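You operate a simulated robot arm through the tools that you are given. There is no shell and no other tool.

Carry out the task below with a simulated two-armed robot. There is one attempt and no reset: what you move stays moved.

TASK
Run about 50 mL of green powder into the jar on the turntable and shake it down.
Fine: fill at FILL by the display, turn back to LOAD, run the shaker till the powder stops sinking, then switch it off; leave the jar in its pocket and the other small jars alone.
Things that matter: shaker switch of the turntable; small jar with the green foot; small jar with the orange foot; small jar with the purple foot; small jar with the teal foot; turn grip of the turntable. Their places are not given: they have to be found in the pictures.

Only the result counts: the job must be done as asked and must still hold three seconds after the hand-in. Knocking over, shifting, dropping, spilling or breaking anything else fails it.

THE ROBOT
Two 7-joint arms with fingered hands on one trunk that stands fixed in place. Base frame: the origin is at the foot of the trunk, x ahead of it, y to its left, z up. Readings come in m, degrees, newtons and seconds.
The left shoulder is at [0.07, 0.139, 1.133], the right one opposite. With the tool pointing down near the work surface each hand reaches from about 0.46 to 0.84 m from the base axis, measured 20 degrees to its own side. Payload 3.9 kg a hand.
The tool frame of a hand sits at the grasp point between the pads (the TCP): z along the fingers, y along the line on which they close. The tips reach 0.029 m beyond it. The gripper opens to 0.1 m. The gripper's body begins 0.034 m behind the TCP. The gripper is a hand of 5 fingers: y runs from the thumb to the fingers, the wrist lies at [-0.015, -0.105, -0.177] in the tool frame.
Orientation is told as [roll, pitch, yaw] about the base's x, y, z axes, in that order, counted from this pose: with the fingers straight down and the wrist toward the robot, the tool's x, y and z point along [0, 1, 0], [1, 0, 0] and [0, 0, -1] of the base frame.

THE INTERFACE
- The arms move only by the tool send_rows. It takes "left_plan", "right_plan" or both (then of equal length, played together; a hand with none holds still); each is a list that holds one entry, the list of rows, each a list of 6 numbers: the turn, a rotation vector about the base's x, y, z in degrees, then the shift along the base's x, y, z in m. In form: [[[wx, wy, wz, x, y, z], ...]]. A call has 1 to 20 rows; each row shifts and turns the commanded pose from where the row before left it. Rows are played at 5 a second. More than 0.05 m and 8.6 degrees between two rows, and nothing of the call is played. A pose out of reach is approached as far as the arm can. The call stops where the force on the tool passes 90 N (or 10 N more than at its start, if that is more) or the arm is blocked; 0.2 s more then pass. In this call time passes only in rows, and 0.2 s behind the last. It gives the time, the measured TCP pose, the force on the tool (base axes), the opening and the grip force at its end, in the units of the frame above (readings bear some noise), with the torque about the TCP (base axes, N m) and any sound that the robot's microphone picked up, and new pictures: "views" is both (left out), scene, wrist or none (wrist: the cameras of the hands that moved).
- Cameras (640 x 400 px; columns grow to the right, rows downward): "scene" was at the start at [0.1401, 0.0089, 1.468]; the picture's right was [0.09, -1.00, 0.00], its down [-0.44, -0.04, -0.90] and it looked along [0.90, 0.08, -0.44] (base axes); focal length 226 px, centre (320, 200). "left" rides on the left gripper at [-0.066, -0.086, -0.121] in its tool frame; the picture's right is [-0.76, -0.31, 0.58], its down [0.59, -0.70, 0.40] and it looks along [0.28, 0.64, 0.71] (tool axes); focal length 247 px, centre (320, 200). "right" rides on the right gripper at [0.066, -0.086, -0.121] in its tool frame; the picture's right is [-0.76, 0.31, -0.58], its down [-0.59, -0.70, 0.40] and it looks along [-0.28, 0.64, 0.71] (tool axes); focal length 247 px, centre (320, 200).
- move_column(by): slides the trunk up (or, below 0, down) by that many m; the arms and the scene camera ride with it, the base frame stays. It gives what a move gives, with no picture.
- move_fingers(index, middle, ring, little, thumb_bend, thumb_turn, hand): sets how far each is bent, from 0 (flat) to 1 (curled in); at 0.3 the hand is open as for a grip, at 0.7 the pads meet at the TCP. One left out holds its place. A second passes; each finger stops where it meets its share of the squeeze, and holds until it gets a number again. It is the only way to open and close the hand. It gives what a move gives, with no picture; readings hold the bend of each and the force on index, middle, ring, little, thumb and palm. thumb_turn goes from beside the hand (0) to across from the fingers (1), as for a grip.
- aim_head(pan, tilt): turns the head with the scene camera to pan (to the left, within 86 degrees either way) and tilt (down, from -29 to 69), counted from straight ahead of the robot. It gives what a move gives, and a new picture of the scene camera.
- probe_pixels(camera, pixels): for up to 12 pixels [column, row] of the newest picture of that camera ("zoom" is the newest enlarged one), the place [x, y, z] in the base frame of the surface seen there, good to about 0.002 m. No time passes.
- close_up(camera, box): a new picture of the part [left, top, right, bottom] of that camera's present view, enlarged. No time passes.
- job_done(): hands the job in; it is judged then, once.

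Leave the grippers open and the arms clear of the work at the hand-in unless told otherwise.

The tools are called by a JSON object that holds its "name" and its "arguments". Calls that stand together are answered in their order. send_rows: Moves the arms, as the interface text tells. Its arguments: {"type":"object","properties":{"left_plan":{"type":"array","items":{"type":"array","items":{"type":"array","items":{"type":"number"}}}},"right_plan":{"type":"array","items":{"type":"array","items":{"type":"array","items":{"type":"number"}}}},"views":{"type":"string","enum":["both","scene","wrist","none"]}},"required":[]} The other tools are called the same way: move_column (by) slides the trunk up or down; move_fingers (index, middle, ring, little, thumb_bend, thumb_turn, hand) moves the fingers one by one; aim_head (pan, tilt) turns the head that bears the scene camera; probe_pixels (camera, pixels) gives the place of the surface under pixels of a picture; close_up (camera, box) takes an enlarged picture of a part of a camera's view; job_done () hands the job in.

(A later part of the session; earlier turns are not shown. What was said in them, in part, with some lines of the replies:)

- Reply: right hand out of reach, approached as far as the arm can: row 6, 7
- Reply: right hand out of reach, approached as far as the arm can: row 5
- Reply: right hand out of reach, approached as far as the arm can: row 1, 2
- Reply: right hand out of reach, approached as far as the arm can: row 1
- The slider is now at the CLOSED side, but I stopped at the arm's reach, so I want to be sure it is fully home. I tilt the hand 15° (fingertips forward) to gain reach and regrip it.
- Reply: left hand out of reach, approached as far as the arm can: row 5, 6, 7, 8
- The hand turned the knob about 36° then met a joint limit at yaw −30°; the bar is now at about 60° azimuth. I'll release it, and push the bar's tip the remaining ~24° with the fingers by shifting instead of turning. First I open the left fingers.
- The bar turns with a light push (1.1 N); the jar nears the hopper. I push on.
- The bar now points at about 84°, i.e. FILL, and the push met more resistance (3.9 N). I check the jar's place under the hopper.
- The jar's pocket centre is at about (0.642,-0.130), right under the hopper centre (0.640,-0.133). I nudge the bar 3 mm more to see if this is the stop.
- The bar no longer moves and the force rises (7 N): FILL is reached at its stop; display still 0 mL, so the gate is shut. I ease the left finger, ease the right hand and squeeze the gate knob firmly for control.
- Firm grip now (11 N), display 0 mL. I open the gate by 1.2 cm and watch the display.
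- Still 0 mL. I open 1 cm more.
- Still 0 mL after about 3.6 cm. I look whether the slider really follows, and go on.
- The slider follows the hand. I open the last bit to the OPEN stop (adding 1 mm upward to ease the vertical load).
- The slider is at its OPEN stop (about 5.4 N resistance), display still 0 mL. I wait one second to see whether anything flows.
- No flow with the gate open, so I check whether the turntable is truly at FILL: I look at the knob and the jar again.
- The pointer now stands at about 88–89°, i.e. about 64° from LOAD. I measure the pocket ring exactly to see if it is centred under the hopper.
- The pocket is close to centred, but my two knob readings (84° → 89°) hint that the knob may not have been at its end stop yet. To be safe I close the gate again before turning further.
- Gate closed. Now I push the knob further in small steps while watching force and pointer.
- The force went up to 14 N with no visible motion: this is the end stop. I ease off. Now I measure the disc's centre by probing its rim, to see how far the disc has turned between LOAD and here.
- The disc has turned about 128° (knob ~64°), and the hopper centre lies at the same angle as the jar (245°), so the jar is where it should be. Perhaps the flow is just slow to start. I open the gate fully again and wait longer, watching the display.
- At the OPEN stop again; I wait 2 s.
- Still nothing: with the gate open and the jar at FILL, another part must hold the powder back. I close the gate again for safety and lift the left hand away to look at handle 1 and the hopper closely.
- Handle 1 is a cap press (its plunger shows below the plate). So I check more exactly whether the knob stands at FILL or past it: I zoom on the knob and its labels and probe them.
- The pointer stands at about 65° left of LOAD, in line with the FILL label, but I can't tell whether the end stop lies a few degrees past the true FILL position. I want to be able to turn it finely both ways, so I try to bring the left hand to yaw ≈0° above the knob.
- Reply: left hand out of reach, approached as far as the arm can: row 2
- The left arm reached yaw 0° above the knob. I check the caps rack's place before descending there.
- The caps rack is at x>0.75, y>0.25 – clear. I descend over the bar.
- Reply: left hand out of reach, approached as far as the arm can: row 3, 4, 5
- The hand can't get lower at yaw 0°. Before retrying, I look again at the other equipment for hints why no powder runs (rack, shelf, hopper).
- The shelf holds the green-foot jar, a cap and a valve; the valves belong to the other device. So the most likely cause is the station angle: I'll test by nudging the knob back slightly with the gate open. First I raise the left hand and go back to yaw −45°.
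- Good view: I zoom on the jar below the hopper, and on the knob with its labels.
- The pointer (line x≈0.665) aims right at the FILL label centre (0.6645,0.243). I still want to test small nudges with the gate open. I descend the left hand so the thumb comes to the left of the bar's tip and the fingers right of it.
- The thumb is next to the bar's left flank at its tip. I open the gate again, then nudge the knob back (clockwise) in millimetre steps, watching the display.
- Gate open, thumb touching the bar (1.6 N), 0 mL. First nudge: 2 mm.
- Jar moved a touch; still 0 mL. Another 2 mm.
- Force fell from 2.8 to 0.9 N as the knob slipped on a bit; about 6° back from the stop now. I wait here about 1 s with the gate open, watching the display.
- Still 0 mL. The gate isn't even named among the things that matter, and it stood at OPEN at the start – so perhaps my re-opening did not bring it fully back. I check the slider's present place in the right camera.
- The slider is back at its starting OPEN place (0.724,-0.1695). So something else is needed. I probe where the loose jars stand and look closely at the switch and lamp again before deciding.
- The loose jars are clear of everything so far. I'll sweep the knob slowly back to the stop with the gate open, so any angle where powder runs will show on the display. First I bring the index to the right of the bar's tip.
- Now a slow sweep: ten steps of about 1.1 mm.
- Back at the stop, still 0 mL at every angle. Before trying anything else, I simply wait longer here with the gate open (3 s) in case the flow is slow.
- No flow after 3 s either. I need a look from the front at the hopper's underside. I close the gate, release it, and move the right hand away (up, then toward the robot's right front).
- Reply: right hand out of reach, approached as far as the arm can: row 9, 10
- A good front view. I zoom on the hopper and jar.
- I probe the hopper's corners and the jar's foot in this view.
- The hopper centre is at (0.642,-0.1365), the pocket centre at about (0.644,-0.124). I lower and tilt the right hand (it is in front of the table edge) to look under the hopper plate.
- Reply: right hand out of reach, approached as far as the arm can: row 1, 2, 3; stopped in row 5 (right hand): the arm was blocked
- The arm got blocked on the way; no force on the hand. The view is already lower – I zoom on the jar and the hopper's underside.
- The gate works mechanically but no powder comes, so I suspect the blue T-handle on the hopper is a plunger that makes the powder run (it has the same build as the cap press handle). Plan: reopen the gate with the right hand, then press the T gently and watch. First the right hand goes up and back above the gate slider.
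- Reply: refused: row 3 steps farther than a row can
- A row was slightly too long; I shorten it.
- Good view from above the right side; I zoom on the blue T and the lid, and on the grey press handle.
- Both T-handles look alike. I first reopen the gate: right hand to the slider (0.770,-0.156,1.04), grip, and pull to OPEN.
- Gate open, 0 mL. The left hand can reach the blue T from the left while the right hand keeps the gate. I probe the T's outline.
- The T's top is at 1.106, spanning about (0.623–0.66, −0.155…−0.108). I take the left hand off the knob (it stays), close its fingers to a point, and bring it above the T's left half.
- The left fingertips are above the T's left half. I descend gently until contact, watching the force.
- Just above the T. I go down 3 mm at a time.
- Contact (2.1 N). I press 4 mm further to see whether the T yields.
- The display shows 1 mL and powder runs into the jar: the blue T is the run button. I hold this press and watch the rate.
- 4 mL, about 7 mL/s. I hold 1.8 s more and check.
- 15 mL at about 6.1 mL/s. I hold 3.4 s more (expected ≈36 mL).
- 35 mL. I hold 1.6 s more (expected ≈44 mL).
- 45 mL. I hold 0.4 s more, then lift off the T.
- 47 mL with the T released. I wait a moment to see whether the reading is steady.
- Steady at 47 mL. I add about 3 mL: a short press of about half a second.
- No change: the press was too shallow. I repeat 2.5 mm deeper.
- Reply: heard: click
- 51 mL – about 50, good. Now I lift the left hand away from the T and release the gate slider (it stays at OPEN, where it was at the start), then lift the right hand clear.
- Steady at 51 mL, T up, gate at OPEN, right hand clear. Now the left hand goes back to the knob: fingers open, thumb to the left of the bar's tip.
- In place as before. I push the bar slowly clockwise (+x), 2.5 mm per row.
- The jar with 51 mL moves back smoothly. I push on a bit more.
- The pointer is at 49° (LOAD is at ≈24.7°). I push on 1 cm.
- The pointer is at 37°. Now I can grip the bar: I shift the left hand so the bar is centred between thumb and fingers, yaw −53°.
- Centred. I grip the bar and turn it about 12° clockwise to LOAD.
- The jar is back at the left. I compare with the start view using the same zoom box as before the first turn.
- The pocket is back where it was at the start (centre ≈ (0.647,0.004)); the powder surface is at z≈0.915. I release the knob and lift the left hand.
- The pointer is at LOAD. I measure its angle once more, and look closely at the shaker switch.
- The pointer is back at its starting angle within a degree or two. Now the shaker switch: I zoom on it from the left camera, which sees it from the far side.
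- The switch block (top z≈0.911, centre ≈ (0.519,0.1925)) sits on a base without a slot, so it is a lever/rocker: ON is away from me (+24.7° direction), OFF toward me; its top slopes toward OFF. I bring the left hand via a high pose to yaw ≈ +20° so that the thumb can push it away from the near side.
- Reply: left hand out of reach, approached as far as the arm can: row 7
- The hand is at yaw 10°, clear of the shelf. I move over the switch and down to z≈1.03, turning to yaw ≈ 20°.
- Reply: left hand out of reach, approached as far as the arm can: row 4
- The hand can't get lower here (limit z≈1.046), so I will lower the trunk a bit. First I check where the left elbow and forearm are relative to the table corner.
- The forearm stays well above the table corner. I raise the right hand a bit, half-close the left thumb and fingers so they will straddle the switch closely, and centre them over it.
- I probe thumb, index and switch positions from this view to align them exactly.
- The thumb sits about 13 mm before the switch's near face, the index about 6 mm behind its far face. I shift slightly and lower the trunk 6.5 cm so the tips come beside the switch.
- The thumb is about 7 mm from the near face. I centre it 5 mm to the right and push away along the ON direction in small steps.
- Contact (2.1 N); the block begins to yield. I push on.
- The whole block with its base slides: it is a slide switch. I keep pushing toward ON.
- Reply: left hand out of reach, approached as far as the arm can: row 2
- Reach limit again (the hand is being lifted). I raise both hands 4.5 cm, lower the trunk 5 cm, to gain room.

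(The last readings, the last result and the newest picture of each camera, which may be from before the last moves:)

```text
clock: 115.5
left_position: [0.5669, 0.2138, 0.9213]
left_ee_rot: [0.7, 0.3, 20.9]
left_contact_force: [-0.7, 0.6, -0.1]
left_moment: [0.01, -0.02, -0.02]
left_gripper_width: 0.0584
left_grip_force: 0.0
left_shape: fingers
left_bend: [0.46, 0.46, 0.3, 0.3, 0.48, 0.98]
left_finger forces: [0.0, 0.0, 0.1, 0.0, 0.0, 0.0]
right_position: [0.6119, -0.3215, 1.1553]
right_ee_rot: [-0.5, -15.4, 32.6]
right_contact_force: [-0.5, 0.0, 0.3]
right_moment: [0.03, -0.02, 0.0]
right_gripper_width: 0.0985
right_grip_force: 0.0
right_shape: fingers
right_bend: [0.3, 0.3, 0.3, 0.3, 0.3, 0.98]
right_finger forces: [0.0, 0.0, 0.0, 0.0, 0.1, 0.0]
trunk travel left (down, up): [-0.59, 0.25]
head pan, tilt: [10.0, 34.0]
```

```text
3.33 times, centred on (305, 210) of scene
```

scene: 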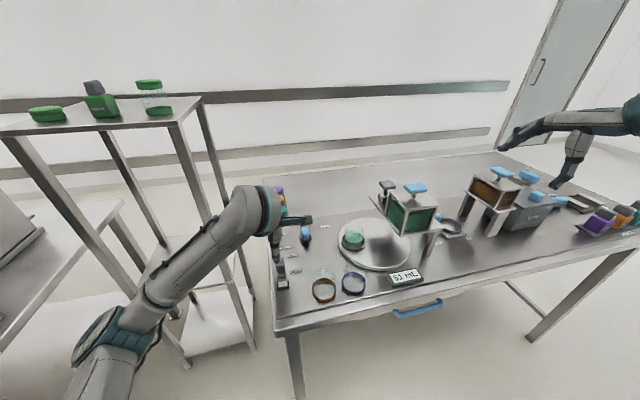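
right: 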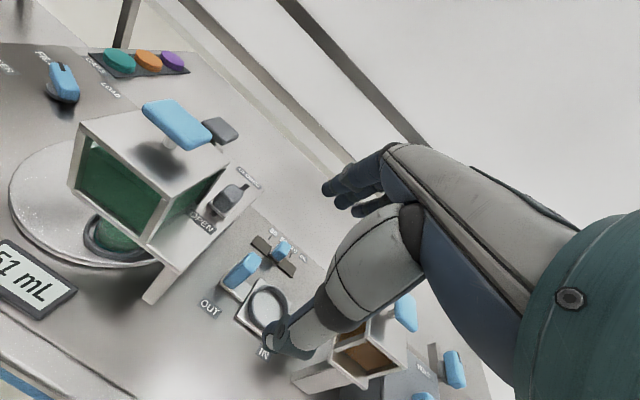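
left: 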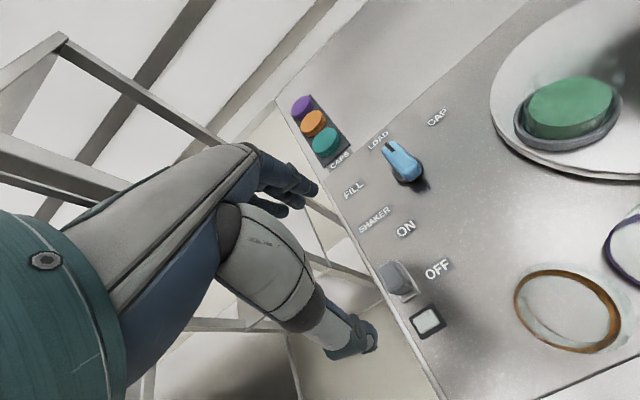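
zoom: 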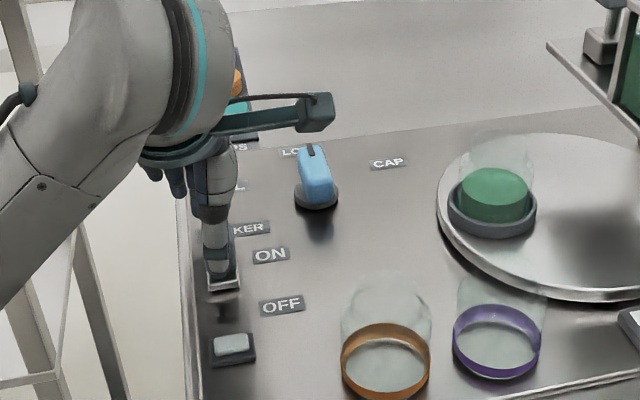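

I push on toward ON in 4 mm steps, watching lamp and sound.

{"name": "send_rows", "arguments": {"left_plan": [[[0, 0, 0, 0.0037, 0.0016, 0], [0, 0, 0, 0.0037, 0.0016, 0]]], "views": "none"}}

{"name": "close_up", "arguments": {"camera": "scene", "box": [240, 150, 370, 270]}}

```text
clock: 116.1
left_position: [0.5739, 0.2176, 0.9202]
left_ee_rot: [0.6, 0.4, 21.0]
left_contact_force: [-0.6, 0.0, 0.1]
left_moment: [0.02, 0.01, 0.01]
left_gripper_width: 0.058
left_grip_force: 0.3
left_shape: fingers
left_bend: [0.46, 0.46, 0.3, 0.3, 0.48, 0.98]
left_finger forces: [0.0, 0.0, 0.0, 0.1, 0.2, 0.0]
right_position: [0.6126, -0.3228, 1.1548]
right_ee_rot: [-0.5, -15.5, 32.6]
right_contact_force: [0.6, -0.1, -0.1]
right_moment: [0.04, 0.01, -0.04]
right_gripper_width: 0.0985
right_grip_force: 0.1
right_shape: fingers
right_bend: [0.3, 0.3, 0.3, 0.3, 0.3, 0.98]
right_finger forces: [0.0, 0.1, 0.0, 0.0, 0.1, 0.0]
trunk travel left (down, up): [-0.59, 0.25]
head pan, tilt: [10.0, 34.0]
```

```text
3.33 times, centred on (305, 210) of scene
```

zoom: 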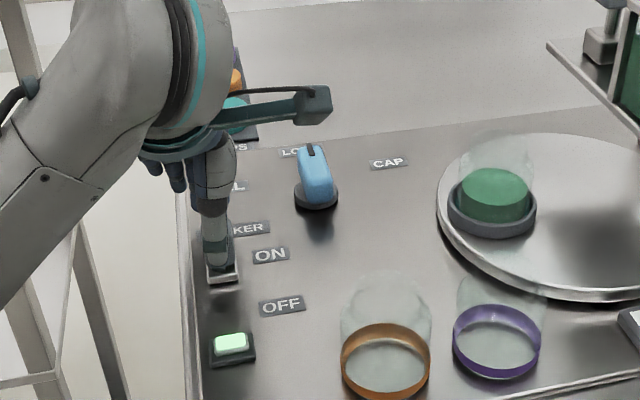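

The lamp lights green: the shaker runs. Now I watch the powder level and the display. First reading right away.

{"name": "close_up", "arguments": {"camera": "scene", "box": [330, 190, 440, 290]}}

{"name": "close_up", "arguments": {"camera": "scene", "box": [335, 195, 375, 240]}}

{"name": "probe_pixels", "arguments": {"camera": "zoom", "pixels": [[280, 200], [330, 200], [380, 200], [330, 180], [330, 215], [300, 190]]}}

```text
4.00 times, centred on (385, 240) of scene
```

zoom: 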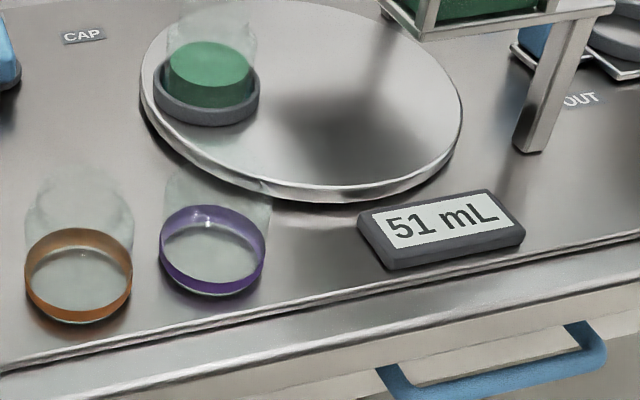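

```text
8.89 times, centred on (355, 218) of scene
```

zoom: 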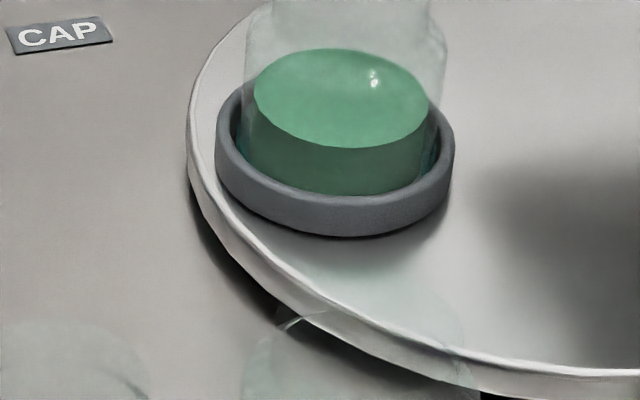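

```text
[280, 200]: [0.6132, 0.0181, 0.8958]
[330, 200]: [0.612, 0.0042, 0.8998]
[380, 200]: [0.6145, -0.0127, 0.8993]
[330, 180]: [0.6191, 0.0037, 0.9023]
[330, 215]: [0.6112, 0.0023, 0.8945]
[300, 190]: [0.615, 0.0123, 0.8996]
```

{"name": "probe_pixels", "arguments": {"camera": "zoom", "pixels": [[340, 95], [300, 95], [390, 95], [340, 120], [340, 70], [340, 140]]}}

{"name": "send_rows", "arguments": {"left_plan": [[[0, 0, 0, 0, 0, 0], [0, 0, 0, 0, 0, 0], [0, 0, 0, 0, 0, 0], [0, 0, 0, 0, 0, 0]]], "views": "scene"}}

{"name": "close_up", "arguments": {"camera": "scene", "box": [335, 195, 375, 240]}}

{"name": "probe_pixels", "arguments": {"camera": "zoom", "pixels": [[340, 95], [300, 95], [390, 95], [340, 120], [340, 70], [340, 140]]}}

```text
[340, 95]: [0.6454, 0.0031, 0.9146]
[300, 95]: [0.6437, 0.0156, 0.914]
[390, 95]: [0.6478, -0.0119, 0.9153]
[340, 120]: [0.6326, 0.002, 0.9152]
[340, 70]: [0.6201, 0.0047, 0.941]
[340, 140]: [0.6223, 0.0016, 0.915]
```

```text
clock: 117.1
left_position: [0.5729, 0.2164, 0.9216]
left_ee_rot: [0.6, 0.3, 20.9]
left_contact_force: [-0.8, 0.4, 0.3]
left_moment: [0.01, -0.01, 0.03]
left_gripper_width: 0.058
left_grip_force: 0.1
left_shape: fingers
left_bend: [0.46, 0.46, 0.3, 0.3, 0.48, 0.98]
left_finger forces: [0.0, 0.1, 0.0, 0.0, 0.0, 0.0]
right_position: [0.6133, -0.3223, 1.1548]
right_ee_rot: [-0.6, -15.4, 32.5]
right_contact_force: [1.2, -0.6, -0.9]
right_moment: [0.01, -0.04, 0.0]
right_gripper_width: 0.0986
right_grip_force: 0.0
right_shape: fingers
right_bend: [0.3, 0.3, 0.3, 0.3, 0.3, 0.98]
right_finger forces: [0.0, 0.0, 0.0, 0.0, 0.1, 0.0]
trunk travel left (down, up): [-0.59, 0.25]
head pan, tilt: [10.0, 34.0]
```

scene: 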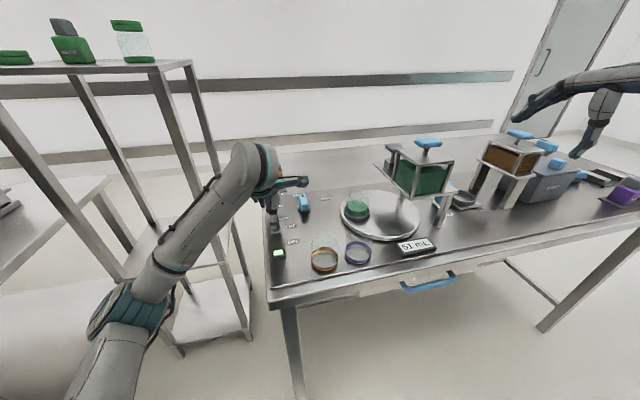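

```text
8.89 times, centred on (355, 218) of scene
```

zoom: 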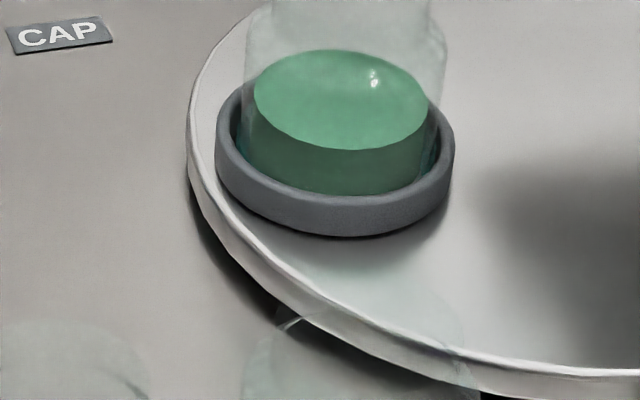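

```text
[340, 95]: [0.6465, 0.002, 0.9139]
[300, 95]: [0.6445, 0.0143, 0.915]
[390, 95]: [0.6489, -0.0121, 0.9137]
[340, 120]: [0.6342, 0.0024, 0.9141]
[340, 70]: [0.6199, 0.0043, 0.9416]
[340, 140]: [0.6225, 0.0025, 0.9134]
```

The level begins to sink a little (front rim at row ~150 against ~148 before). I wait 4 s more.

{"name": "send_rows", "arguments": {"left_plan": [[[0, 0, 0, 0, 0, 0], [0, 0, 0, 0, 0, 0], [0, 0, 0, 0, 0, 0], [0, 0, 0, 0, 0, 0], [0, 0, 0, 0, 0, 0], [0, 0, 0, 0, 0, 0], [0, 0, 0, 0, 0, 0], [0, 0, 0, 0, 0, 0], [0, 0, 0, 0, 0, 0], [0, 0, 0, 0, 0, 0], [0, 0, 0, 0, 0, 0], [0, 0, 0, 0, 0, 0], [0, 0, 0, 0, 0, 0], [0, 0, 0, 0, 0, 0], [0, 0, 0, 0, 0, 0], [0, 0, 0, 0, 0, 0], [0, 0, 0, 0, 0, 0], [0, 0, 0, 0, 0, 0], [0, 0, 0, 0, 0, 0], [0, 0, 0, 0, 0, 0]]], "views": "none"}}

{"name": "close_up", "arguments": {"camera": "scene", "box": [335, 195, 375, 240]}}

{"name": "probe_pixels", "arguments": {"camera": "zoom", "pixels": [[340, 100], [300, 100], [390, 100], [340, 120], [320, 110], [370, 120]]}}

{"name": "close_up", "arguments": {"camera": "scene", "box": [260, 180, 440, 290]}}

```text
clock: 121.3
left_position: [0.5742, 0.2164, 0.9217]
left_ee_rot: [0.6, 0.3, 21.0]
left_contact_force: [-0.2, 0.5, -0.1]
left_moment: [0.03, 0.01, 0.0]
left_gripper_width: 0.0581
left_grip_force: 0.1
left_shape: fingers
left_bend: [0.46, 0.46, 0.3, 0.3, 0.48, 0.98]
left_finger forces: [0.0, 0.0, 0.0, 0.1, 0.0, 0.0]
right_position: [0.6128, -0.3235, 1.155]
right_ee_rot: [-0.5, -15.5, 32.6]
right_contact_force: [0.5, -0.3, -0.5]
right_moment: [0.0, 0.03, -0.02]
right_gripper_width: 0.0987
right_grip_force: 0.1
right_shape: fingers
right_bend: [0.3, 0.3, 0.3, 0.3, 0.3, 0.98]
right_finger forces: [0.1, 0.0, 0.0, 0.0, 0.0, 0.1]
trunk travel left (down, up): [-0.59, 0.25]
head pan, tilt: [10.0, 34.0]
```

```text
8.89 times, centred on (355, 218) of scene
```

zoom: 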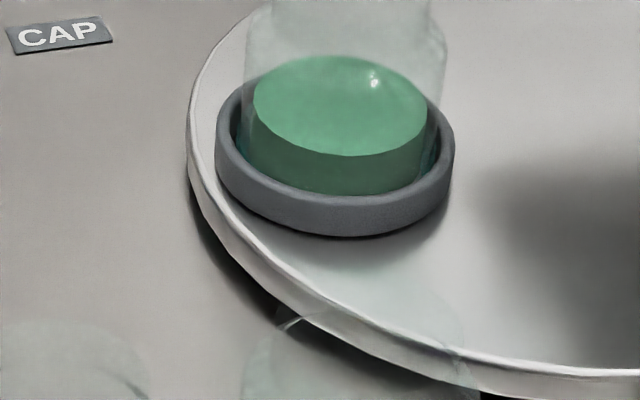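

```text
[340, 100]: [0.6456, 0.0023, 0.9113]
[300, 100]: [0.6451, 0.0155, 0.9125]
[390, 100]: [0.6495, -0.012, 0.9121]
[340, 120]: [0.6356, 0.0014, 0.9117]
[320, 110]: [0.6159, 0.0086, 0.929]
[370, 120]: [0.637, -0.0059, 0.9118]
```

```text
3.56 times, centred on (350, 235) of scene
```

zoom: 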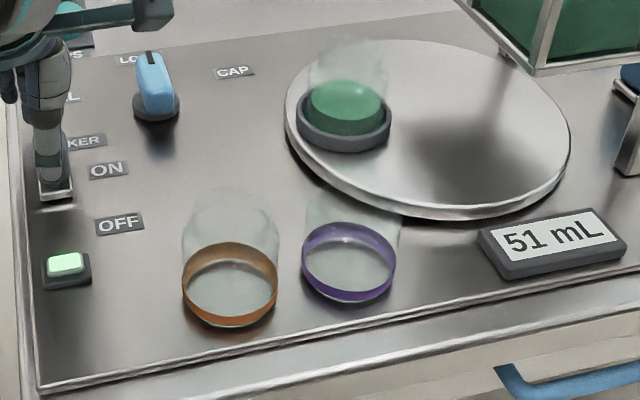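

The level sinks (z 0.9147 → 0.9118; front rim row 148 → 156); display stays 51. I keep waiting.

{"name": "send_rows", "arguments": {"left_plan": [[[0, 0, 0, 0, 0, 0], [0, 0, 0, 0, 0, 0], [0, 0, 0, 0, 0, 0], [0, 0, 0, 0, 0, 0], [0, 0, 0, 0, 0, 0], [0, 0, 0, 0, 0, 0], [0, 0, 0, 0, 0, 0], [0, 0, 0, 0, 0, 0], [0, 0, 0, 0, 0, 0], [0, 0, 0, 0, 0, 0], [0, 0, 0, 0, 0, 0], [0, 0, 0, 0, 0, 0], [0, 0, 0, 0, 0, 0], [0, 0, 0, 0, 0, 0], [0, 0, 0, 0, 0, 0], [0, 0, 0, 0, 0, 0], [0, 0, 0, 0, 0, 0], [0, 0, 0, 0, 0, 0], [0, 0, 0, 0, 0, 0], [0, 0, 0, 0, 0, 0]]], "views": "none"}}

{"name": "close_up", "arguments": {"camera": "scene", "box": [335, 195, 375, 240]}}

{"name": "probe_pixels", "arguments": {"camera": "zoom", "pixels": [[340, 100], [300, 100], [390, 100], [340, 125], [350, 110], [370, 120]]}}

```text
clock: 125.5
left_position: [0.5742, 0.2166, 0.9227]
left_ee_rot: [0.7, 0.2, 21.0]
left_contact_force: [-0.3, 0.0, -0.7]
left_moment: [0.03, 0.01, 0.04]
left_gripper_width: 0.0581
left_grip_force: 0.1
left_shape: fingers
left_bend: [0.46, 0.46, 0.3, 0.3, 0.48, 0.98]
left_finger forces: [0.0, 0.1, 0.0, 0.0, 0.1, 0.0]
right_position: [0.613, -0.3234, 1.1567]
right_ee_rot: [-0.5, -15.5, 32.7]
right_contact_force: [0.6, -0.2, 0.0]
right_moment: [-0.03, -0.02, -0.04]
right_gripper_width: 0.0987
right_grip_force: 0.0
right_shape: fingers
right_bend: [0.3, 0.3, 0.3, 0.3, 0.3, 0.98]
right_finger forces: [0.1, 0.1, 0.1, 0.0, 0.1, 0.1]
trunk travel left (down, up): [-0.59, 0.25]
head pan, tilt: [10.0, 34.0]
```

```text
8.89 times, centred on (355, 218) of scene
```

zoom: 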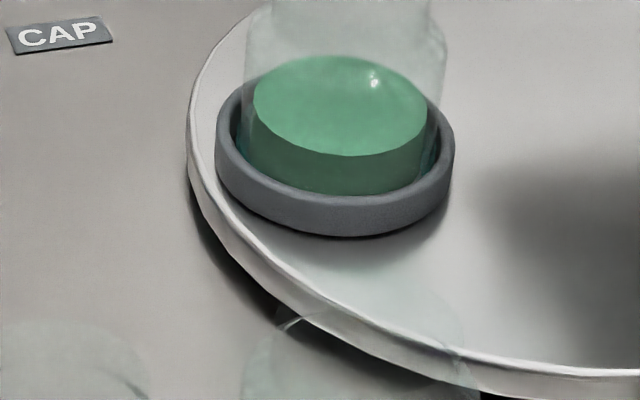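

```text
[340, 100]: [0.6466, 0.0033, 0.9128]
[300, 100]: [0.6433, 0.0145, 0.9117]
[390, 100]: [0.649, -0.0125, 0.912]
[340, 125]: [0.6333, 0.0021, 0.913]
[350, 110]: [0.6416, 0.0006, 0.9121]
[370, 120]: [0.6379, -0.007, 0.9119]
```

The picture is unchanged from 4 s before (front rim row 156). I zoom more strongly and wait 4 s more to be sure it has stopped.

{"name": "close_up", "arguments": {"camera": "scene", "box": [345, 200, 370, 218]}}

{"name": "send_rows", "arguments": {"left_plan": [[[0, 0, 0, 0, 0, 0], [0, 0, 0, 0, 0, 0], [0, 0, 0, 0, 0, 0], [0, 0, 0, 0, 0, 0], [0, 0, 0, 0, 0, 0], [0, 0, 0, 0, 0, 0], [0, 0, 0, 0, 0, 0], [0, 0, 0, 0, 0, 0], [0, 0, 0, 0, 0, 0], [0, 0, 0, 0, 0, 0], [0, 0, 0, 0, 0, 0], [0, 0, 0, 0, 0, 0], [0, 0, 0, 0, 0, 0], [0, 0, 0, 0, 0, 0], [0, 0, 0, 0, 0, 0], [0, 0, 0, 0, 0, 0], [0, 0, 0, 0, 0, 0], [0, 0, 0, 0, 0, 0], [0, 0, 0, 0, 0, 0], [0, 0, 0, 0, 0, 0]]], "views": "none"}}

{"name": "close_up", "arguments": {"camera": "scene", "box": [345, 200, 370, 218]}}

```text
16.00 times, centred on (358, 209) of scene
```

zoom: 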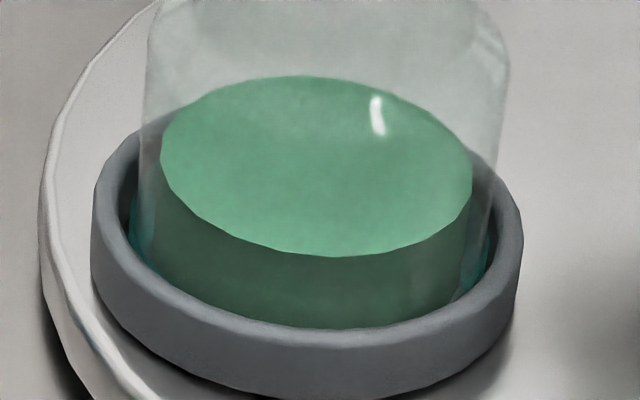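

```text
clock: 129.7
left_position: [0.5747, 0.2162, 0.921]
left_ee_rot: [0.5, 0.4, 20.9]
left_contact_force: [-0.8, 0.5, -0.2]
left_moment: [0.02, -0.02, 0.03]
left_gripper_width: 0.058
left_grip_force: 0.0
left_shape: fingers
left_bend: [0.46, 0.46, 0.3, 0.3, 0.48, 0.98]
left_finger forces: [0.0, 0.1, 0.0, 0.0, 0.1, 0.1]
right_position: [0.6128, -0.3219, 1.1567]
right_ee_rot: [-0.5, -15.4, 32.7]
right_contact_force: [0.3, 0.1, 0.6]
right_moment: [-0.03, 0.0, -0.01]
right_gripper_width: 0.0987
right_grip_force: 0.1
right_shape: fingers
right_bend: [0.3, 0.3, 0.3, 0.3, 0.3, 0.98]
right_finger forces: [0.0, 0.0, 0.0, 0.0, 0.0, 0.0]
trunk travel left (down, up): [-0.59, 0.25]
head pan, tilt: [10.0, 34.0]
```

```text
16.00 times, centred on (358, 209) of scene
```

zoom: 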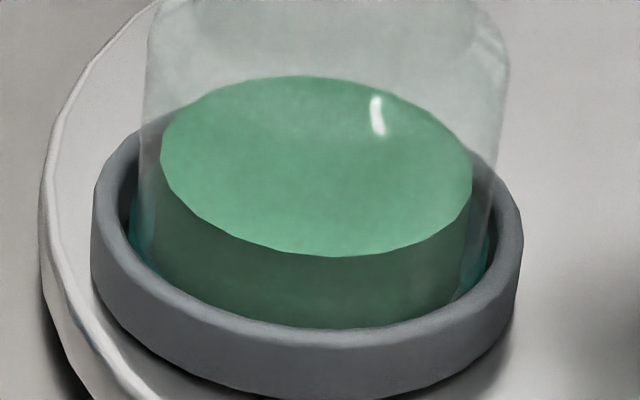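

Identical pictures: the powder has stopped sinking. I check that the lamp is still on, then switch off.

{"name": "close_up", "arguments": {"camera": "scene", "box": [250, 180, 370, 290]}}

{"name": "close_up", "arguments": {"camera": "left", "box": [200, 100, 440, 320]}}

{"name": "probe_pixels", "arguments": {"camera": "zoom", "pixels": [[322, 205], [300, 230], [380, 270], [390, 250], [400, 300], [355, 260], [345, 300], [420, 330]]}}

```text
3.64 times, centred on (310, 235) of scene
```

zoom: 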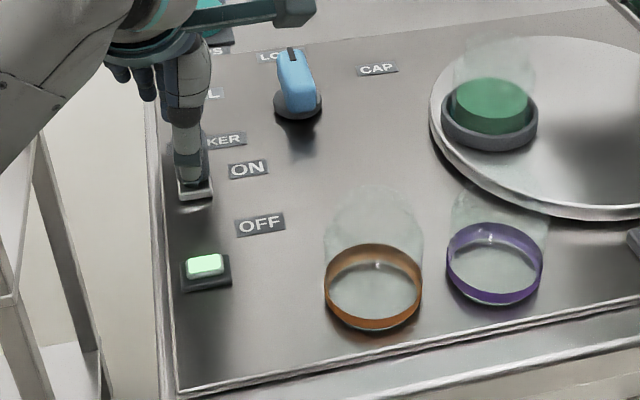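

```text
1.82 times, centred on (320, 210) of left
```

zoom: 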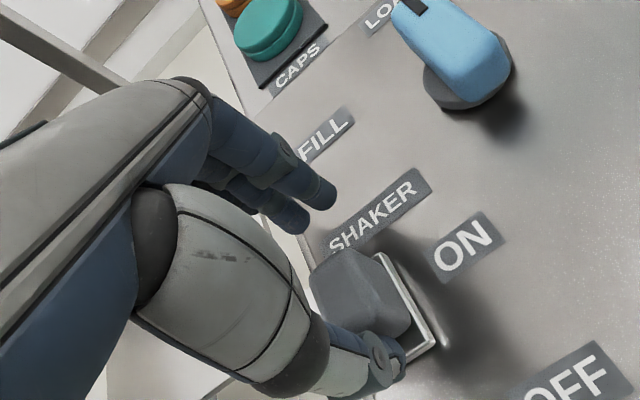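

```text
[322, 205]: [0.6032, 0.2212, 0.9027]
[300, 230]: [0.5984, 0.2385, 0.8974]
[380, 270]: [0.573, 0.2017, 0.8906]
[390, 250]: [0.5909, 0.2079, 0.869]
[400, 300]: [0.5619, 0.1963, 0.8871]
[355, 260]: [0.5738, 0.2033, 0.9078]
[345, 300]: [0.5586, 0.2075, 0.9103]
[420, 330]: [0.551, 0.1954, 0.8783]
```

Lamp still on. Now OFF: I pull the switch back toward me with index and middle finger. First 3.2 cm to come into contact.

{"name": "send_rows", "arguments": {"left_plan": [[[0, 0, 0, -0.0073, -0.0033, 0], [0, 0, 0, -0.0073, -0.0033, 0], [0, 0, 0, -0.0073, -0.0033, 0], [0, 0, 0, -0.0073, -0.0033, 0]]], "views": "none"}}

{"name": "close_up", "arguments": {"camera": "left", "box": [200, 100, 440, 320]}}

```text
clock: 130.7
left_position: [0.5449, 0.2039, 0.9224]
left_ee_rot: [0.5, 0.3, 21.0]
left_contact_force: [0.8, -0.4, 0.8]
left_moment: [0.01, 0.01, -0.01]
left_gripper_width: 0.0589
left_grip_force: 0.1
left_shape: fingers
left_bend: [0.45, 0.46, 0.3, 0.3, 0.48, 0.98]
left_finger forces: [0.9, 0.0, 0.0, 0.0, 0.0, 0.0]
right_position: [0.6132, -0.3225, 1.1551]
right_ee_rot: [-0.5, -15.4, 32.6]
right_contact_force: [-0.4, -0.2, 0.5]
right_moment: [-0.01, 0.04, -0.01]
right_gripper_width: 0.0986
right_grip_force: 0.0
right_shape: fingers
right_bend: [0.3, 0.3, 0.3, 0.3, 0.3, 0.98]
right_finger forces: [0.0, 0.0, 0.1, 0.0, 0.0, 0.0]
trunk travel left (down, up): [-0.59, 0.25]
head pan, tilt: [10.0, 34.0]
```

```text
1.82 times, centred on (320, 210) of left
```

zoom: 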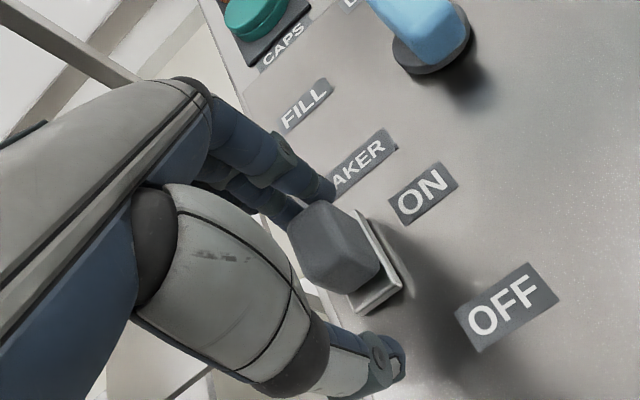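

Index touches (0.9 N). I pull on toward OFF.

{"name": "send_rows", "arguments": {"left_plan": [[[0, 0, 0, -0.0055, -0.0025, 0], [0, 0, 0, -0.0055, -0.0025, 0], [0, 0, 0, -0.0055, -0.0025, 0], [0, 0, 0, -0.0055, -0.0025, 0]]], "views": "none"}}

{"name": "close_up", "arguments": {"camera": "left", "box": [200, 100, 440, 320]}}

{"name": "close_up", "arguments": {"camera": "scene", "box": [240, 180, 360, 290]}}

```text
clock: 131.7
left_position: [0.5232, 0.1934, 0.9213]
left_ee_rot: [0.7, 0.3, 20.9]
left_contact_force: [0.7, 0.9, 0.7]
left_moment: [-0.02, -0.02, 0.0]
left_gripper_width: 0.0585
left_grip_force: 0.5
left_shape: fingers
left_bend: [0.46, 0.46, 0.3, 0.3, 0.48, 0.98]
left_finger forces: [0.4, 0.1, 0.0, 0.1, 0.0, 0.1]
right_position: [0.6131, -0.3227, 1.1565]
right_ee_rot: [-0.5, -15.4, 32.6]
right_contact_force: [-0.3, 0.2, 0.1]
right_moment: [0.0, 0.02, 0.03]
right_gripper_width: 0.0985
right_grip_force: 0.2
right_shape: fingers
right_bend: [0.3, 0.3, 0.3, 0.3, 0.3, 0.98]
right_finger forces: [0.0, 0.1, 0.1, 0.1, 0.0, 0.1]
trunk travel left (down, up): [-0.59, 0.25]
head pan, tilt: [10.0, 34.0]
```

```text
1.82 times, centred on (320, 210) of left
```

zoom: 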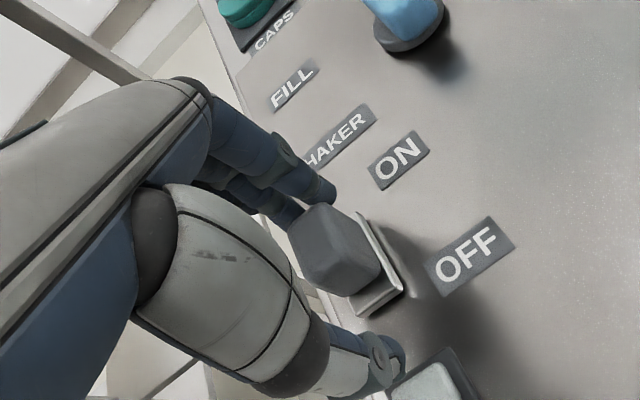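

```text
3.64 times, centred on (300, 235) of scene
```

zoom: 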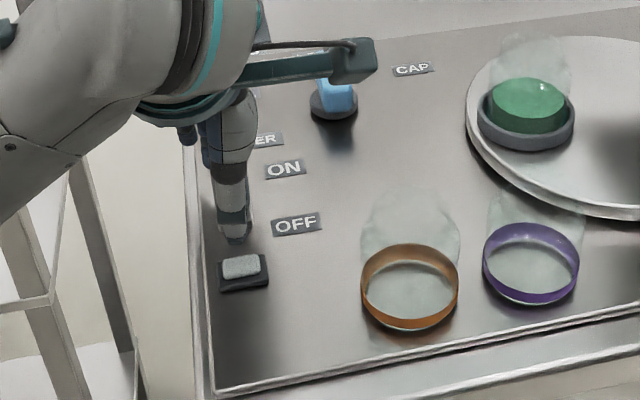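

The lamp is off. I push the switch on to its full OFF stop (about 1.5 cm more), raising 3 mm so the thumb stays clear of the lamp.

{"name": "send_rows", "arguments": {"left_plan": [[[0, 0, 0, -0.0046, -0.002, 0.002], [0, 0, 0, -0.0046, -0.002, 0.001], [0, 0, 0, -0.0037, -0.0016, 0]]], "views": "none"}}

{"name": "close_up", "arguments": {"camera": "scene", "box": [240, 180, 360, 290]}}

{"name": "close_up", "arguments": {"camera": "left", "box": [200, 100, 440, 320]}}

```text
clock: 132.5
left_position: [0.5097, 0.189, 0.9254]
left_ee_rot: [0.6, 0.4, 20.8]
left_contact_force: [0.0, 0.7, -0.1]
left_moment: [0.0, -0.01, -0.04]
left_gripper_width: 0.058
left_grip_force: 0.1
left_shape: fingers
left_bend: [0.46, 0.46, 0.3, 0.3, 0.48, 0.98]
left_finger forces: [0.2, 0.1, 0.0, 0.0, 0.0, 0.0]
right_position: [0.6122, -0.3224, 1.1558]
right_ee_rot: [-0.5, -15.4, 32.5]
right_contact_force: [-0.4, 0.0, 0.8]
right_moment: [-0.03, -0.01, -0.01]
right_gripper_width: 0.0986
right_grip_force: 0.1
right_shape: fingers
right_bend: [0.3, 0.3, 0.3, 0.3, 0.3, 0.98]
right_finger forces: [0.1, 0.0, 0.0, 0.0, 0.1, 0.0]
trunk travel left (down, up): [-0.59, 0.25]
head pan, tilt: [10.0, 34.0]
```

```text
3.64 times, centred on (300, 235) of scene
```

zoom: 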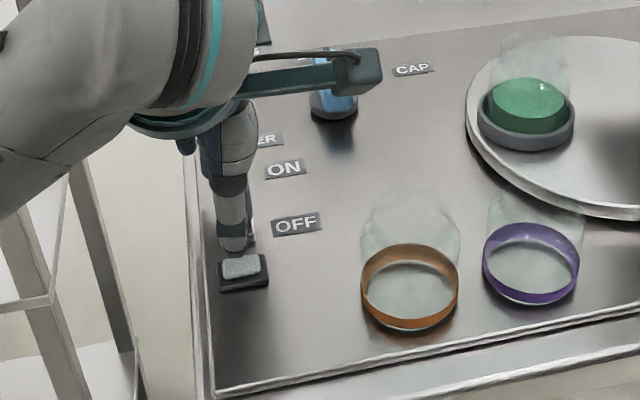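

```text
1.82 times, centred on (320, 210) of left
```

zoom: 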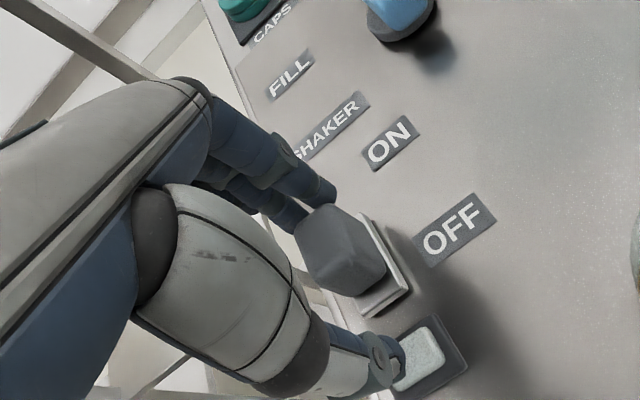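

{"name": "probe_pixels", "arguments": {"camera": "zoom", "pixels": [[340, 230], [345, 250], [330, 260], [360, 270], [320, 225], [400, 290]]}}

{"name": "send_rows", "arguments": {"left_plan": [[[0, 0, 0, -0.0028, -0.0012, 0]]], "views": "none"}}

```text
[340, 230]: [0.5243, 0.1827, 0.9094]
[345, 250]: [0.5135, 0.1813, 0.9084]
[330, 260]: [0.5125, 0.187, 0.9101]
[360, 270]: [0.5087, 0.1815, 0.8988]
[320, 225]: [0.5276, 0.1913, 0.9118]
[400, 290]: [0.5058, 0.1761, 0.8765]
```

```text
clock: 132.9
left_position: [0.5073, 0.1873, 0.9248]
left_ee_rot: [0.6, 0.4, 21.0]
left_contact_force: [1.9, 0.6, -0.4]
left_moment: [0.01, -0.03, 0.02]
left_gripper_width: 0.0595
left_grip_force: 1.1
left_shape: fingers
left_bend: [0.45, 0.46, 0.3, 0.3, 0.48, 0.98]
left_finger forces: [1.6, 0.3, 0.0, 0.1, 0.1, 0.0]
right_position: [0.6125, -0.3228, 1.1554]
right_ee_rot: [-0.5, -15.3, 32.6]
right_contact_force: [0.2, 0.5, -0.3]
right_moment: [-0.01, -0.02, 0.0]
right_gripper_width: 0.0987
right_grip_force: 0.0
right_shape: fingers
right_bend: [0.3, 0.3, 0.3, 0.3, 0.3, 0.98]
right_finger forces: [0.1, 0.0, 0.0, 0.0, 0.0, 0.1]
trunk travel left (down, up): [-0.59, 0.25]
head pan, tilt: [10.0, 34.0]
```

Now resistance (1.6 N) – at the OFF stop. One last 2 mm push, then I lift off and move away.

{"name": "send_rows", "arguments": {"left_plan": [[[0, 0, 0, -0.0018, -0.0008, 0], [0, 0, 0, 0.009, 0.004, 0], [0, 0, 0, 0, 0, 0.03], [0, 0, 0, 0, 0.0, 0.04], [0, 0, 0, 0, 0.01, 0.04], [0, 0, 0, 0, 0.02, 0.04]]], "views": "both"}}

{"name": "close_up", "arguments": {"camera": "scene", "box": [240, 170, 440, 300]}}

{"name": "close_up", "arguments": {"camera": "left", "box": [380, 160, 640, 400]}}

```text
clock: 134.3
left_position: [0.5133, 0.221, 1.0766]
left_ee_rot: [0.6, 0.4, 20.9]
left_contact_force: [-0.2, -0.1, 0.5]
left_moment: [0.02, 0.0, -0.02]
left_gripper_width: 0.058
left_grip_force: 0.0
left_shape: fingers
left_bend: [0.46, 0.46, 0.3, 0.3, 0.48, 0.98]
left_finger forces: [0.0, 0.1, 0.0, 0.0, 0.1, 0.0]
right_position: [0.6114, -0.3223, 1.1559]
right_ee_rot: [-0.5, -15.4, 32.7]
right_contact_force: [0.7, -0.1, 0.7]
right_moment: [-0.01, 0.0, 0.0]
right_gripper_width: 0.0989
right_grip_force: 0.1
right_shape: fingers
right_bend: [0.3, 0.3, 0.3, 0.3, 0.3, 0.98]
right_finger forces: [0.0, 0.0, 0.0, 0.1, 0.1, 0.0]
trunk travel left (down, up): [-0.59, 0.25]
head pan, tilt: [10.0, 34.0]
```

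scene: 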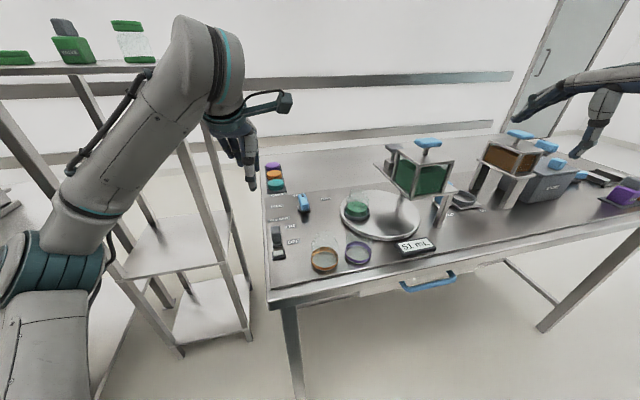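
left: 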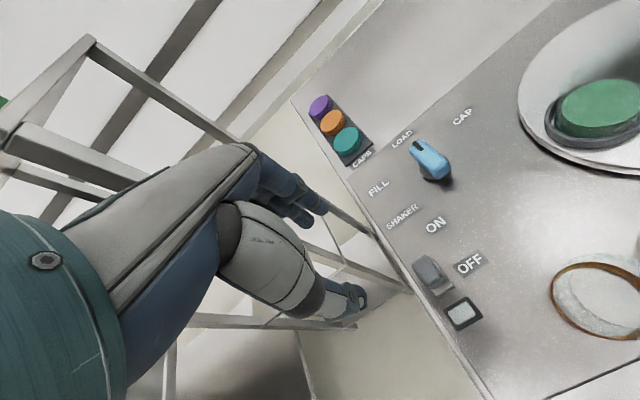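

```text
3.08 times, centred on (340, 235) of scene
```

zoom: 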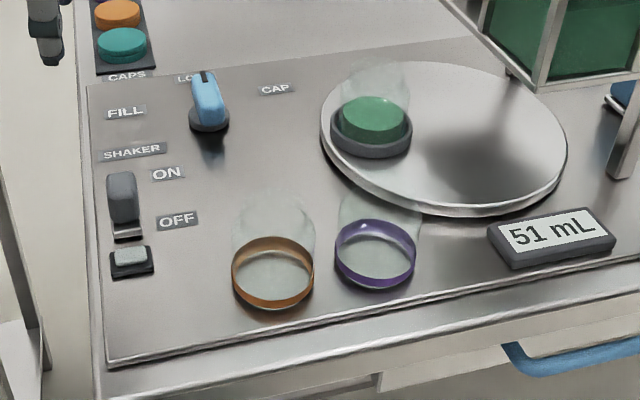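

```text
1.67 times, centred on (510, 280) of left
```

zoom: 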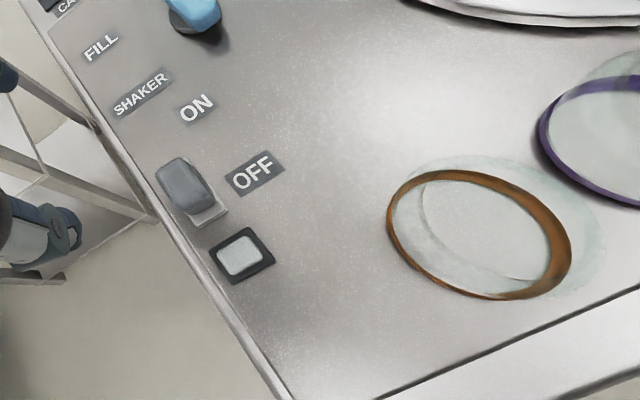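

Shaker off, lamp off, powder settled, jar in its pocket. I open the left hand, raise the trunk back up so both arms get clear, and look over everything.

{"name": "move_fingers", "arguments": {"hand": "left", "index": 0.3, "middle": 0.3, "thumb_bend": 0.3}}

{"name": "move_column", "arguments": {"by": 0.185}}

{"name": "aim_head", "arguments": {"pan": 10, "tilt": 38}}

{"name": "close_up", "arguments": {"camera": "scene", "box": [250, 160, 430, 300]}}

{"name": "close_up", "arguments": {"camera": "scene", "box": [265, 205, 335, 265]}}

```text
clock: 135.3
left_position: [0.5142, 0.2208, 1.0755]
left_ee_rot: [0.6, 0.4, 20.9]
left_contact_force: [-0.1, 0.4, 0.7]
left_moment: [0.02, 0.0, -0.02]
left_gripper_width: 0.0985
left_grip_force: 0.2
left_shape: fingers
left_bend: [0.3, 0.3, 0.3, 0.3, 0.3, 0.98]
left_finger forces: [0.0, 0.0, 0.1, 0.0, 0.0, 0.0]
right_position: [0.6122, -0.322, 1.1555]
right_ee_rot: [-0.5, -15.5, 32.6]
right_contact_force: [0.6, -0.6, 0.5]
right_moment: [0.01, -0.01, -0.01]
right_gripper_width: 0.0985
right_grip_force: 0.0
right_shape: fingers
right_bend: [0.3, 0.3, 0.3, 0.3, 0.3, 0.98]
right_finger forces: [0.0, 0.0, 0.0, 0.0, 0.0, 0.1]
trunk travel left (down, up): [-0.59, 0.25]
head pan, tilt: [10.0, 34.0]
```

```text
clock: 137.3
left_position: [0.5151, 0.2215, 1.2608]
left_ee_rot: [0.6, 0.3, 20.9]
left_contact_force: [0.0, -0.3, -0.2]
left_moment: [0.03, 0.0, -0.01]
left_gripper_width: 0.0985
left_grip_force: 0.0
left_shape: fingers
left_bend: [0.3, 0.3, 0.3, 0.3, 0.3, 0.98]
left_finger forces: [0.0, 0.1, 0.0, 0.0, 0.0, 0.0]
right_position: [0.6135, -0.3233, 1.3407]
right_ee_rot: [-0.4, -15.4, 32.6]
right_contact_force: [-0.7, 0.1, 0.0]
right_moment: [-0.04, -0.02, -0.03]
right_gripper_width: 0.0984
right_grip_force: 0.1
right_shape: fingers
right_bend: [0.3, 0.3, 0.3, 0.3, 0.3, 0.98]
right_finger forces: [0.0, 0.1, 0.1, 0.1, 0.1, 0.0]
trunk travel left (down, up): [-0.775, 0.065]
head pan, tilt: [10.0, 34.0]
```

```text
clock: 138.0
left_position: [0.5138, 0.2205, 1.2594]
left_ee_rot: [0.6, 0.3, 20.9]
left_contact_force: [-0.4, -0.7, 0.6]
left_moment: [0.01, 0.01, -0.01]
left_gripper_width: 0.0985
left_grip_force: 0.0
left_shape: fingers
left_bend: [0.3, 0.3, 0.3, 0.3, 0.3, 0.98]
left_finger forces: [0.0, 0.0, 0.1, 0.0, 0.0, 0.0]
right_position: [0.6114, -0.3228, 1.3399]
right_ee_rot: [-0.5, -15.4, 32.6]
right_contact_force: [0.3, 0.5, -0.1]
right_moment: [-0.01, 0.01, 0.0]
right_gripper_width: 0.0987
right_grip_force: 0.1
right_shape: fingers
right_bend: [0.3, 0.3, 0.3, 0.3, 0.3, 0.98]
right_finger forces: [0.0, 0.0, 0.0, 0.1, 0.1, 0.0]
trunk travel left (down, up): [-0.775, 0.065]
head pan, tilt: [10.0, 38.0]
```

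scene: 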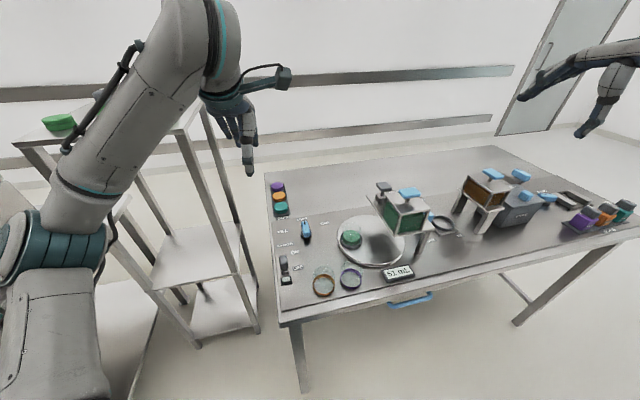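

```text
2.86 times, centred on (340, 230) of scene
```

zoom: 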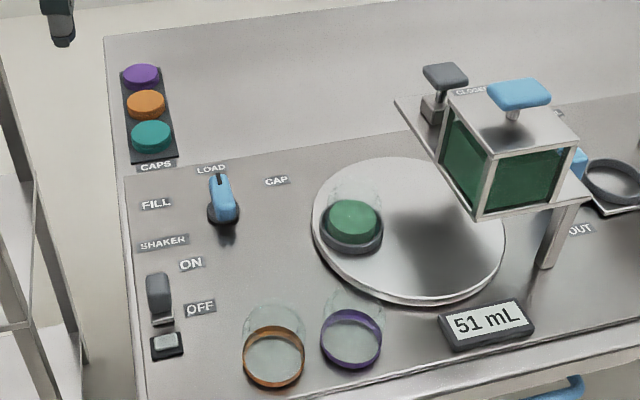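

```text
6.67 times, centred on (300, 235) of scene
```

zoom: 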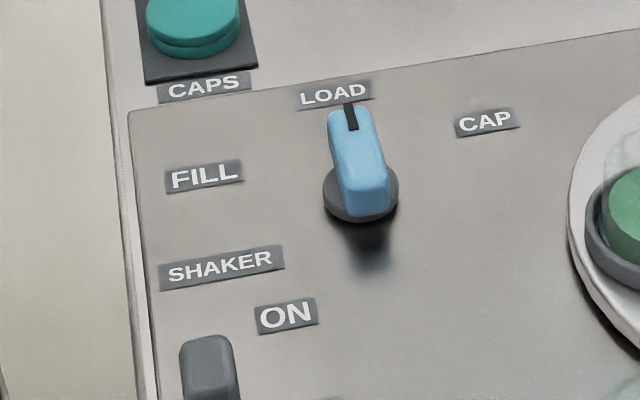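

The pointer seems a hair clockwise of the label. I measure its angle exactly.

{"name": "probe_pixels", "arguments": {"camera": "zoom", "pixels": [[348, 108], [350, 116], [352, 125], [355, 140], [359, 158], [363, 175], [335, 125], [372, 120], [345, 175], [382, 170], [366, 184], [332, 110]]}}

{"name": "close_up", "arguments": {"camera": "left", "box": [380, 130, 520, 260]}}

```text
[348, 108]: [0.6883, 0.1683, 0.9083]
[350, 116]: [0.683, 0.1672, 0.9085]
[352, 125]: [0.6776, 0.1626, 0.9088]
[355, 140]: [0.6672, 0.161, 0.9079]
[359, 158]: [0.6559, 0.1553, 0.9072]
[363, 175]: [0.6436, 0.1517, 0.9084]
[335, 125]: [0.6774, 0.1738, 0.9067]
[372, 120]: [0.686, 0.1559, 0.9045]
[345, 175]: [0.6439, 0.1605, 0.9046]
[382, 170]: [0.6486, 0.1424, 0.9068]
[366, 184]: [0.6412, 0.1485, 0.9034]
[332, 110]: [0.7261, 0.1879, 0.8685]
```

```text
3.08 times, centred on (450, 195) of left
```

zoom: 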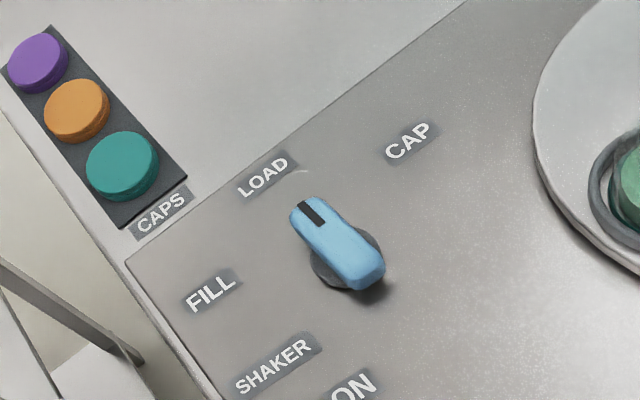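

I compare the pocket's place with the reading taken right after turning back (same zoom and pixels).

{"name": "close_up", "arguments": {"camera": "scene", "box": [330, 215, 370, 260]}}

{"name": "probe_pixels", "arguments": {"camera": "zoom", "pixels": [[230, 200], [238, 238], [265, 262], [300, 275], [340, 278], [380, 268], [410, 245], [421, 215], [233, 170], [330, 150], [330, 240], [300, 190]]}}

```text
8.89 times, centred on (350, 238) of scene
```

zoom: 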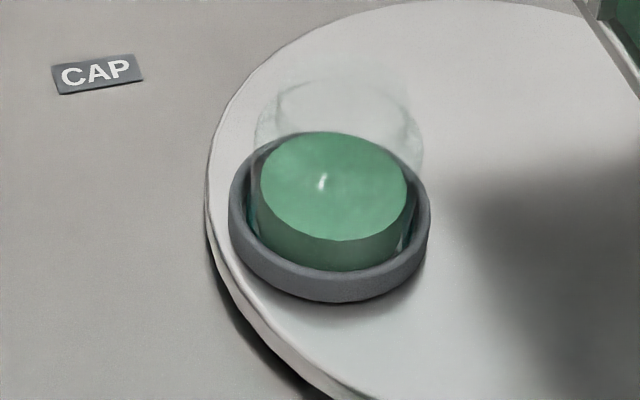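

```text
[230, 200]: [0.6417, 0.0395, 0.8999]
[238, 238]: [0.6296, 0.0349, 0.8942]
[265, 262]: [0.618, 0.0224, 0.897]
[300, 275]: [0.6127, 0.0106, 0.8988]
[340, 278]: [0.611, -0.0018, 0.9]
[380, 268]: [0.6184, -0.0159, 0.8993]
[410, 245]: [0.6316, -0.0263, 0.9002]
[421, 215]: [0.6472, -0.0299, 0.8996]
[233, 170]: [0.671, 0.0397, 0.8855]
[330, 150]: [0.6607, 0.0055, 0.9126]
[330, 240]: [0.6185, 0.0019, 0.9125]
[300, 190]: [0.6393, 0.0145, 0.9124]
```

The pocket is within about 1° of the exact left (LOAD) position. For a direct comparison I turn the head back to its start pose and take the same enlarged view as at the beginning.

{"name": "aim_head", "arguments": {"pan": 5.2, "tilt": 26}}

{"name": "close_up", "arguments": {"camera": "scene", "box": [230, 220, 430, 380]}}

```text
clock: 138.7
left_position: [0.5145, 0.2213, 1.2602]
left_ee_rot: [0.5, 0.3, 21.0]
left_contact_force: [0.7, -1.1, 0.5]
left_moment: [-0.04, -0.01, 0.02]
left_gripper_width: 0.0982
left_grip_force: 0.0
left_shape: fingers
left_bend: [0.3, 0.3, 0.3, 0.3, 0.3, 0.98]
left_finger forces: [0.0, 0.0, 0.0, 0.1, 0.0, 0.0]
right_position: [0.613, -0.3225, 1.3402]
right_ee_rot: [-0.5, -15.4, 32.6]
right_contact_force: [-0.4, 0.1, 0.0]
right_moment: [-0.03, -0.02, 0.02]
right_gripper_width: 0.0988
right_grip_force: 0.0
right_shape: fingers
right_bend: [0.3, 0.3, 0.3, 0.3, 0.3, 0.98]
right_finger forces: [0.1, 0.0, 0.0, 0.0, 0.1, 0.0]
trunk travel left (down, up): [-0.775, 0.065]
head pan, tilt: [5.2, 26.0]
```

scene: 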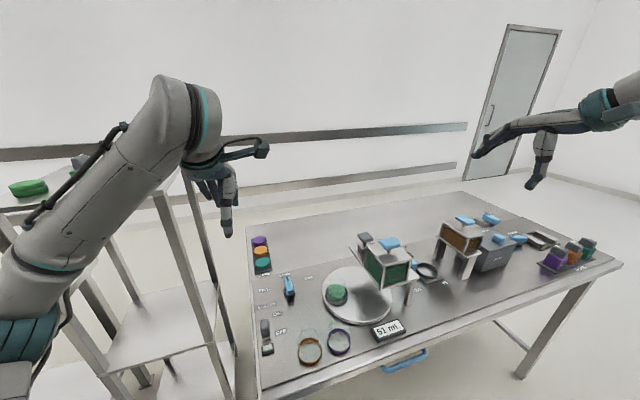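

```text
2.50 times, centred on (330, 300) of scene
```

zoom: 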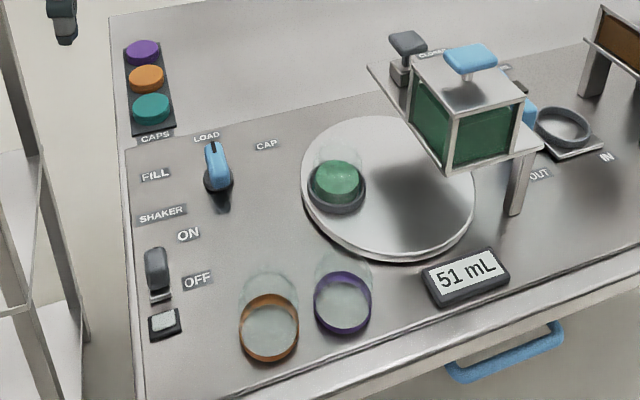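

Everything matches the starting view: pointer at LOAD, teal-foot jar in its pocket with 51 mL of settled powder, orange and purple jars, caps and other parts unmoved, switch at OFF with the lamp dark, both hands open and clear. I hand the job in.

{"name": "job_done", "arguments": {}}

```text
The job is handed in.
```

The job is handed in. The teal-foot jar is back at LOAD in its pocket, with 51 mL of green powder shaken down.

- **Fill:** I filled it at FILL by the display. The powder only ran when I pressed the blue T-handle on top of the hopper. The last reading was 51 mL and it stayed there.
- **Shaking:** The shaker ran about 15 seconds. The powder level dropped about 2–3 mm, then did not change for the last 8 seconds. I switched it off and the lamp is dark.
- **Turntable position:** The start view and now look the same for the turn grip and the jar. My angle readings put it within a few degrees of exact LOAD.
- **Gate slide:** Before I found the T-handle I worked the hopper's OPEN/CLOSED slide several times. It is back at OPEN, where it started.
- **Everything else:** The orange-foot and purple-foot jars, the caps and the other parts look unmoved in the final pictures. I did not go near the green-foot jar on the shelf. Both hands are open and clear of the table.
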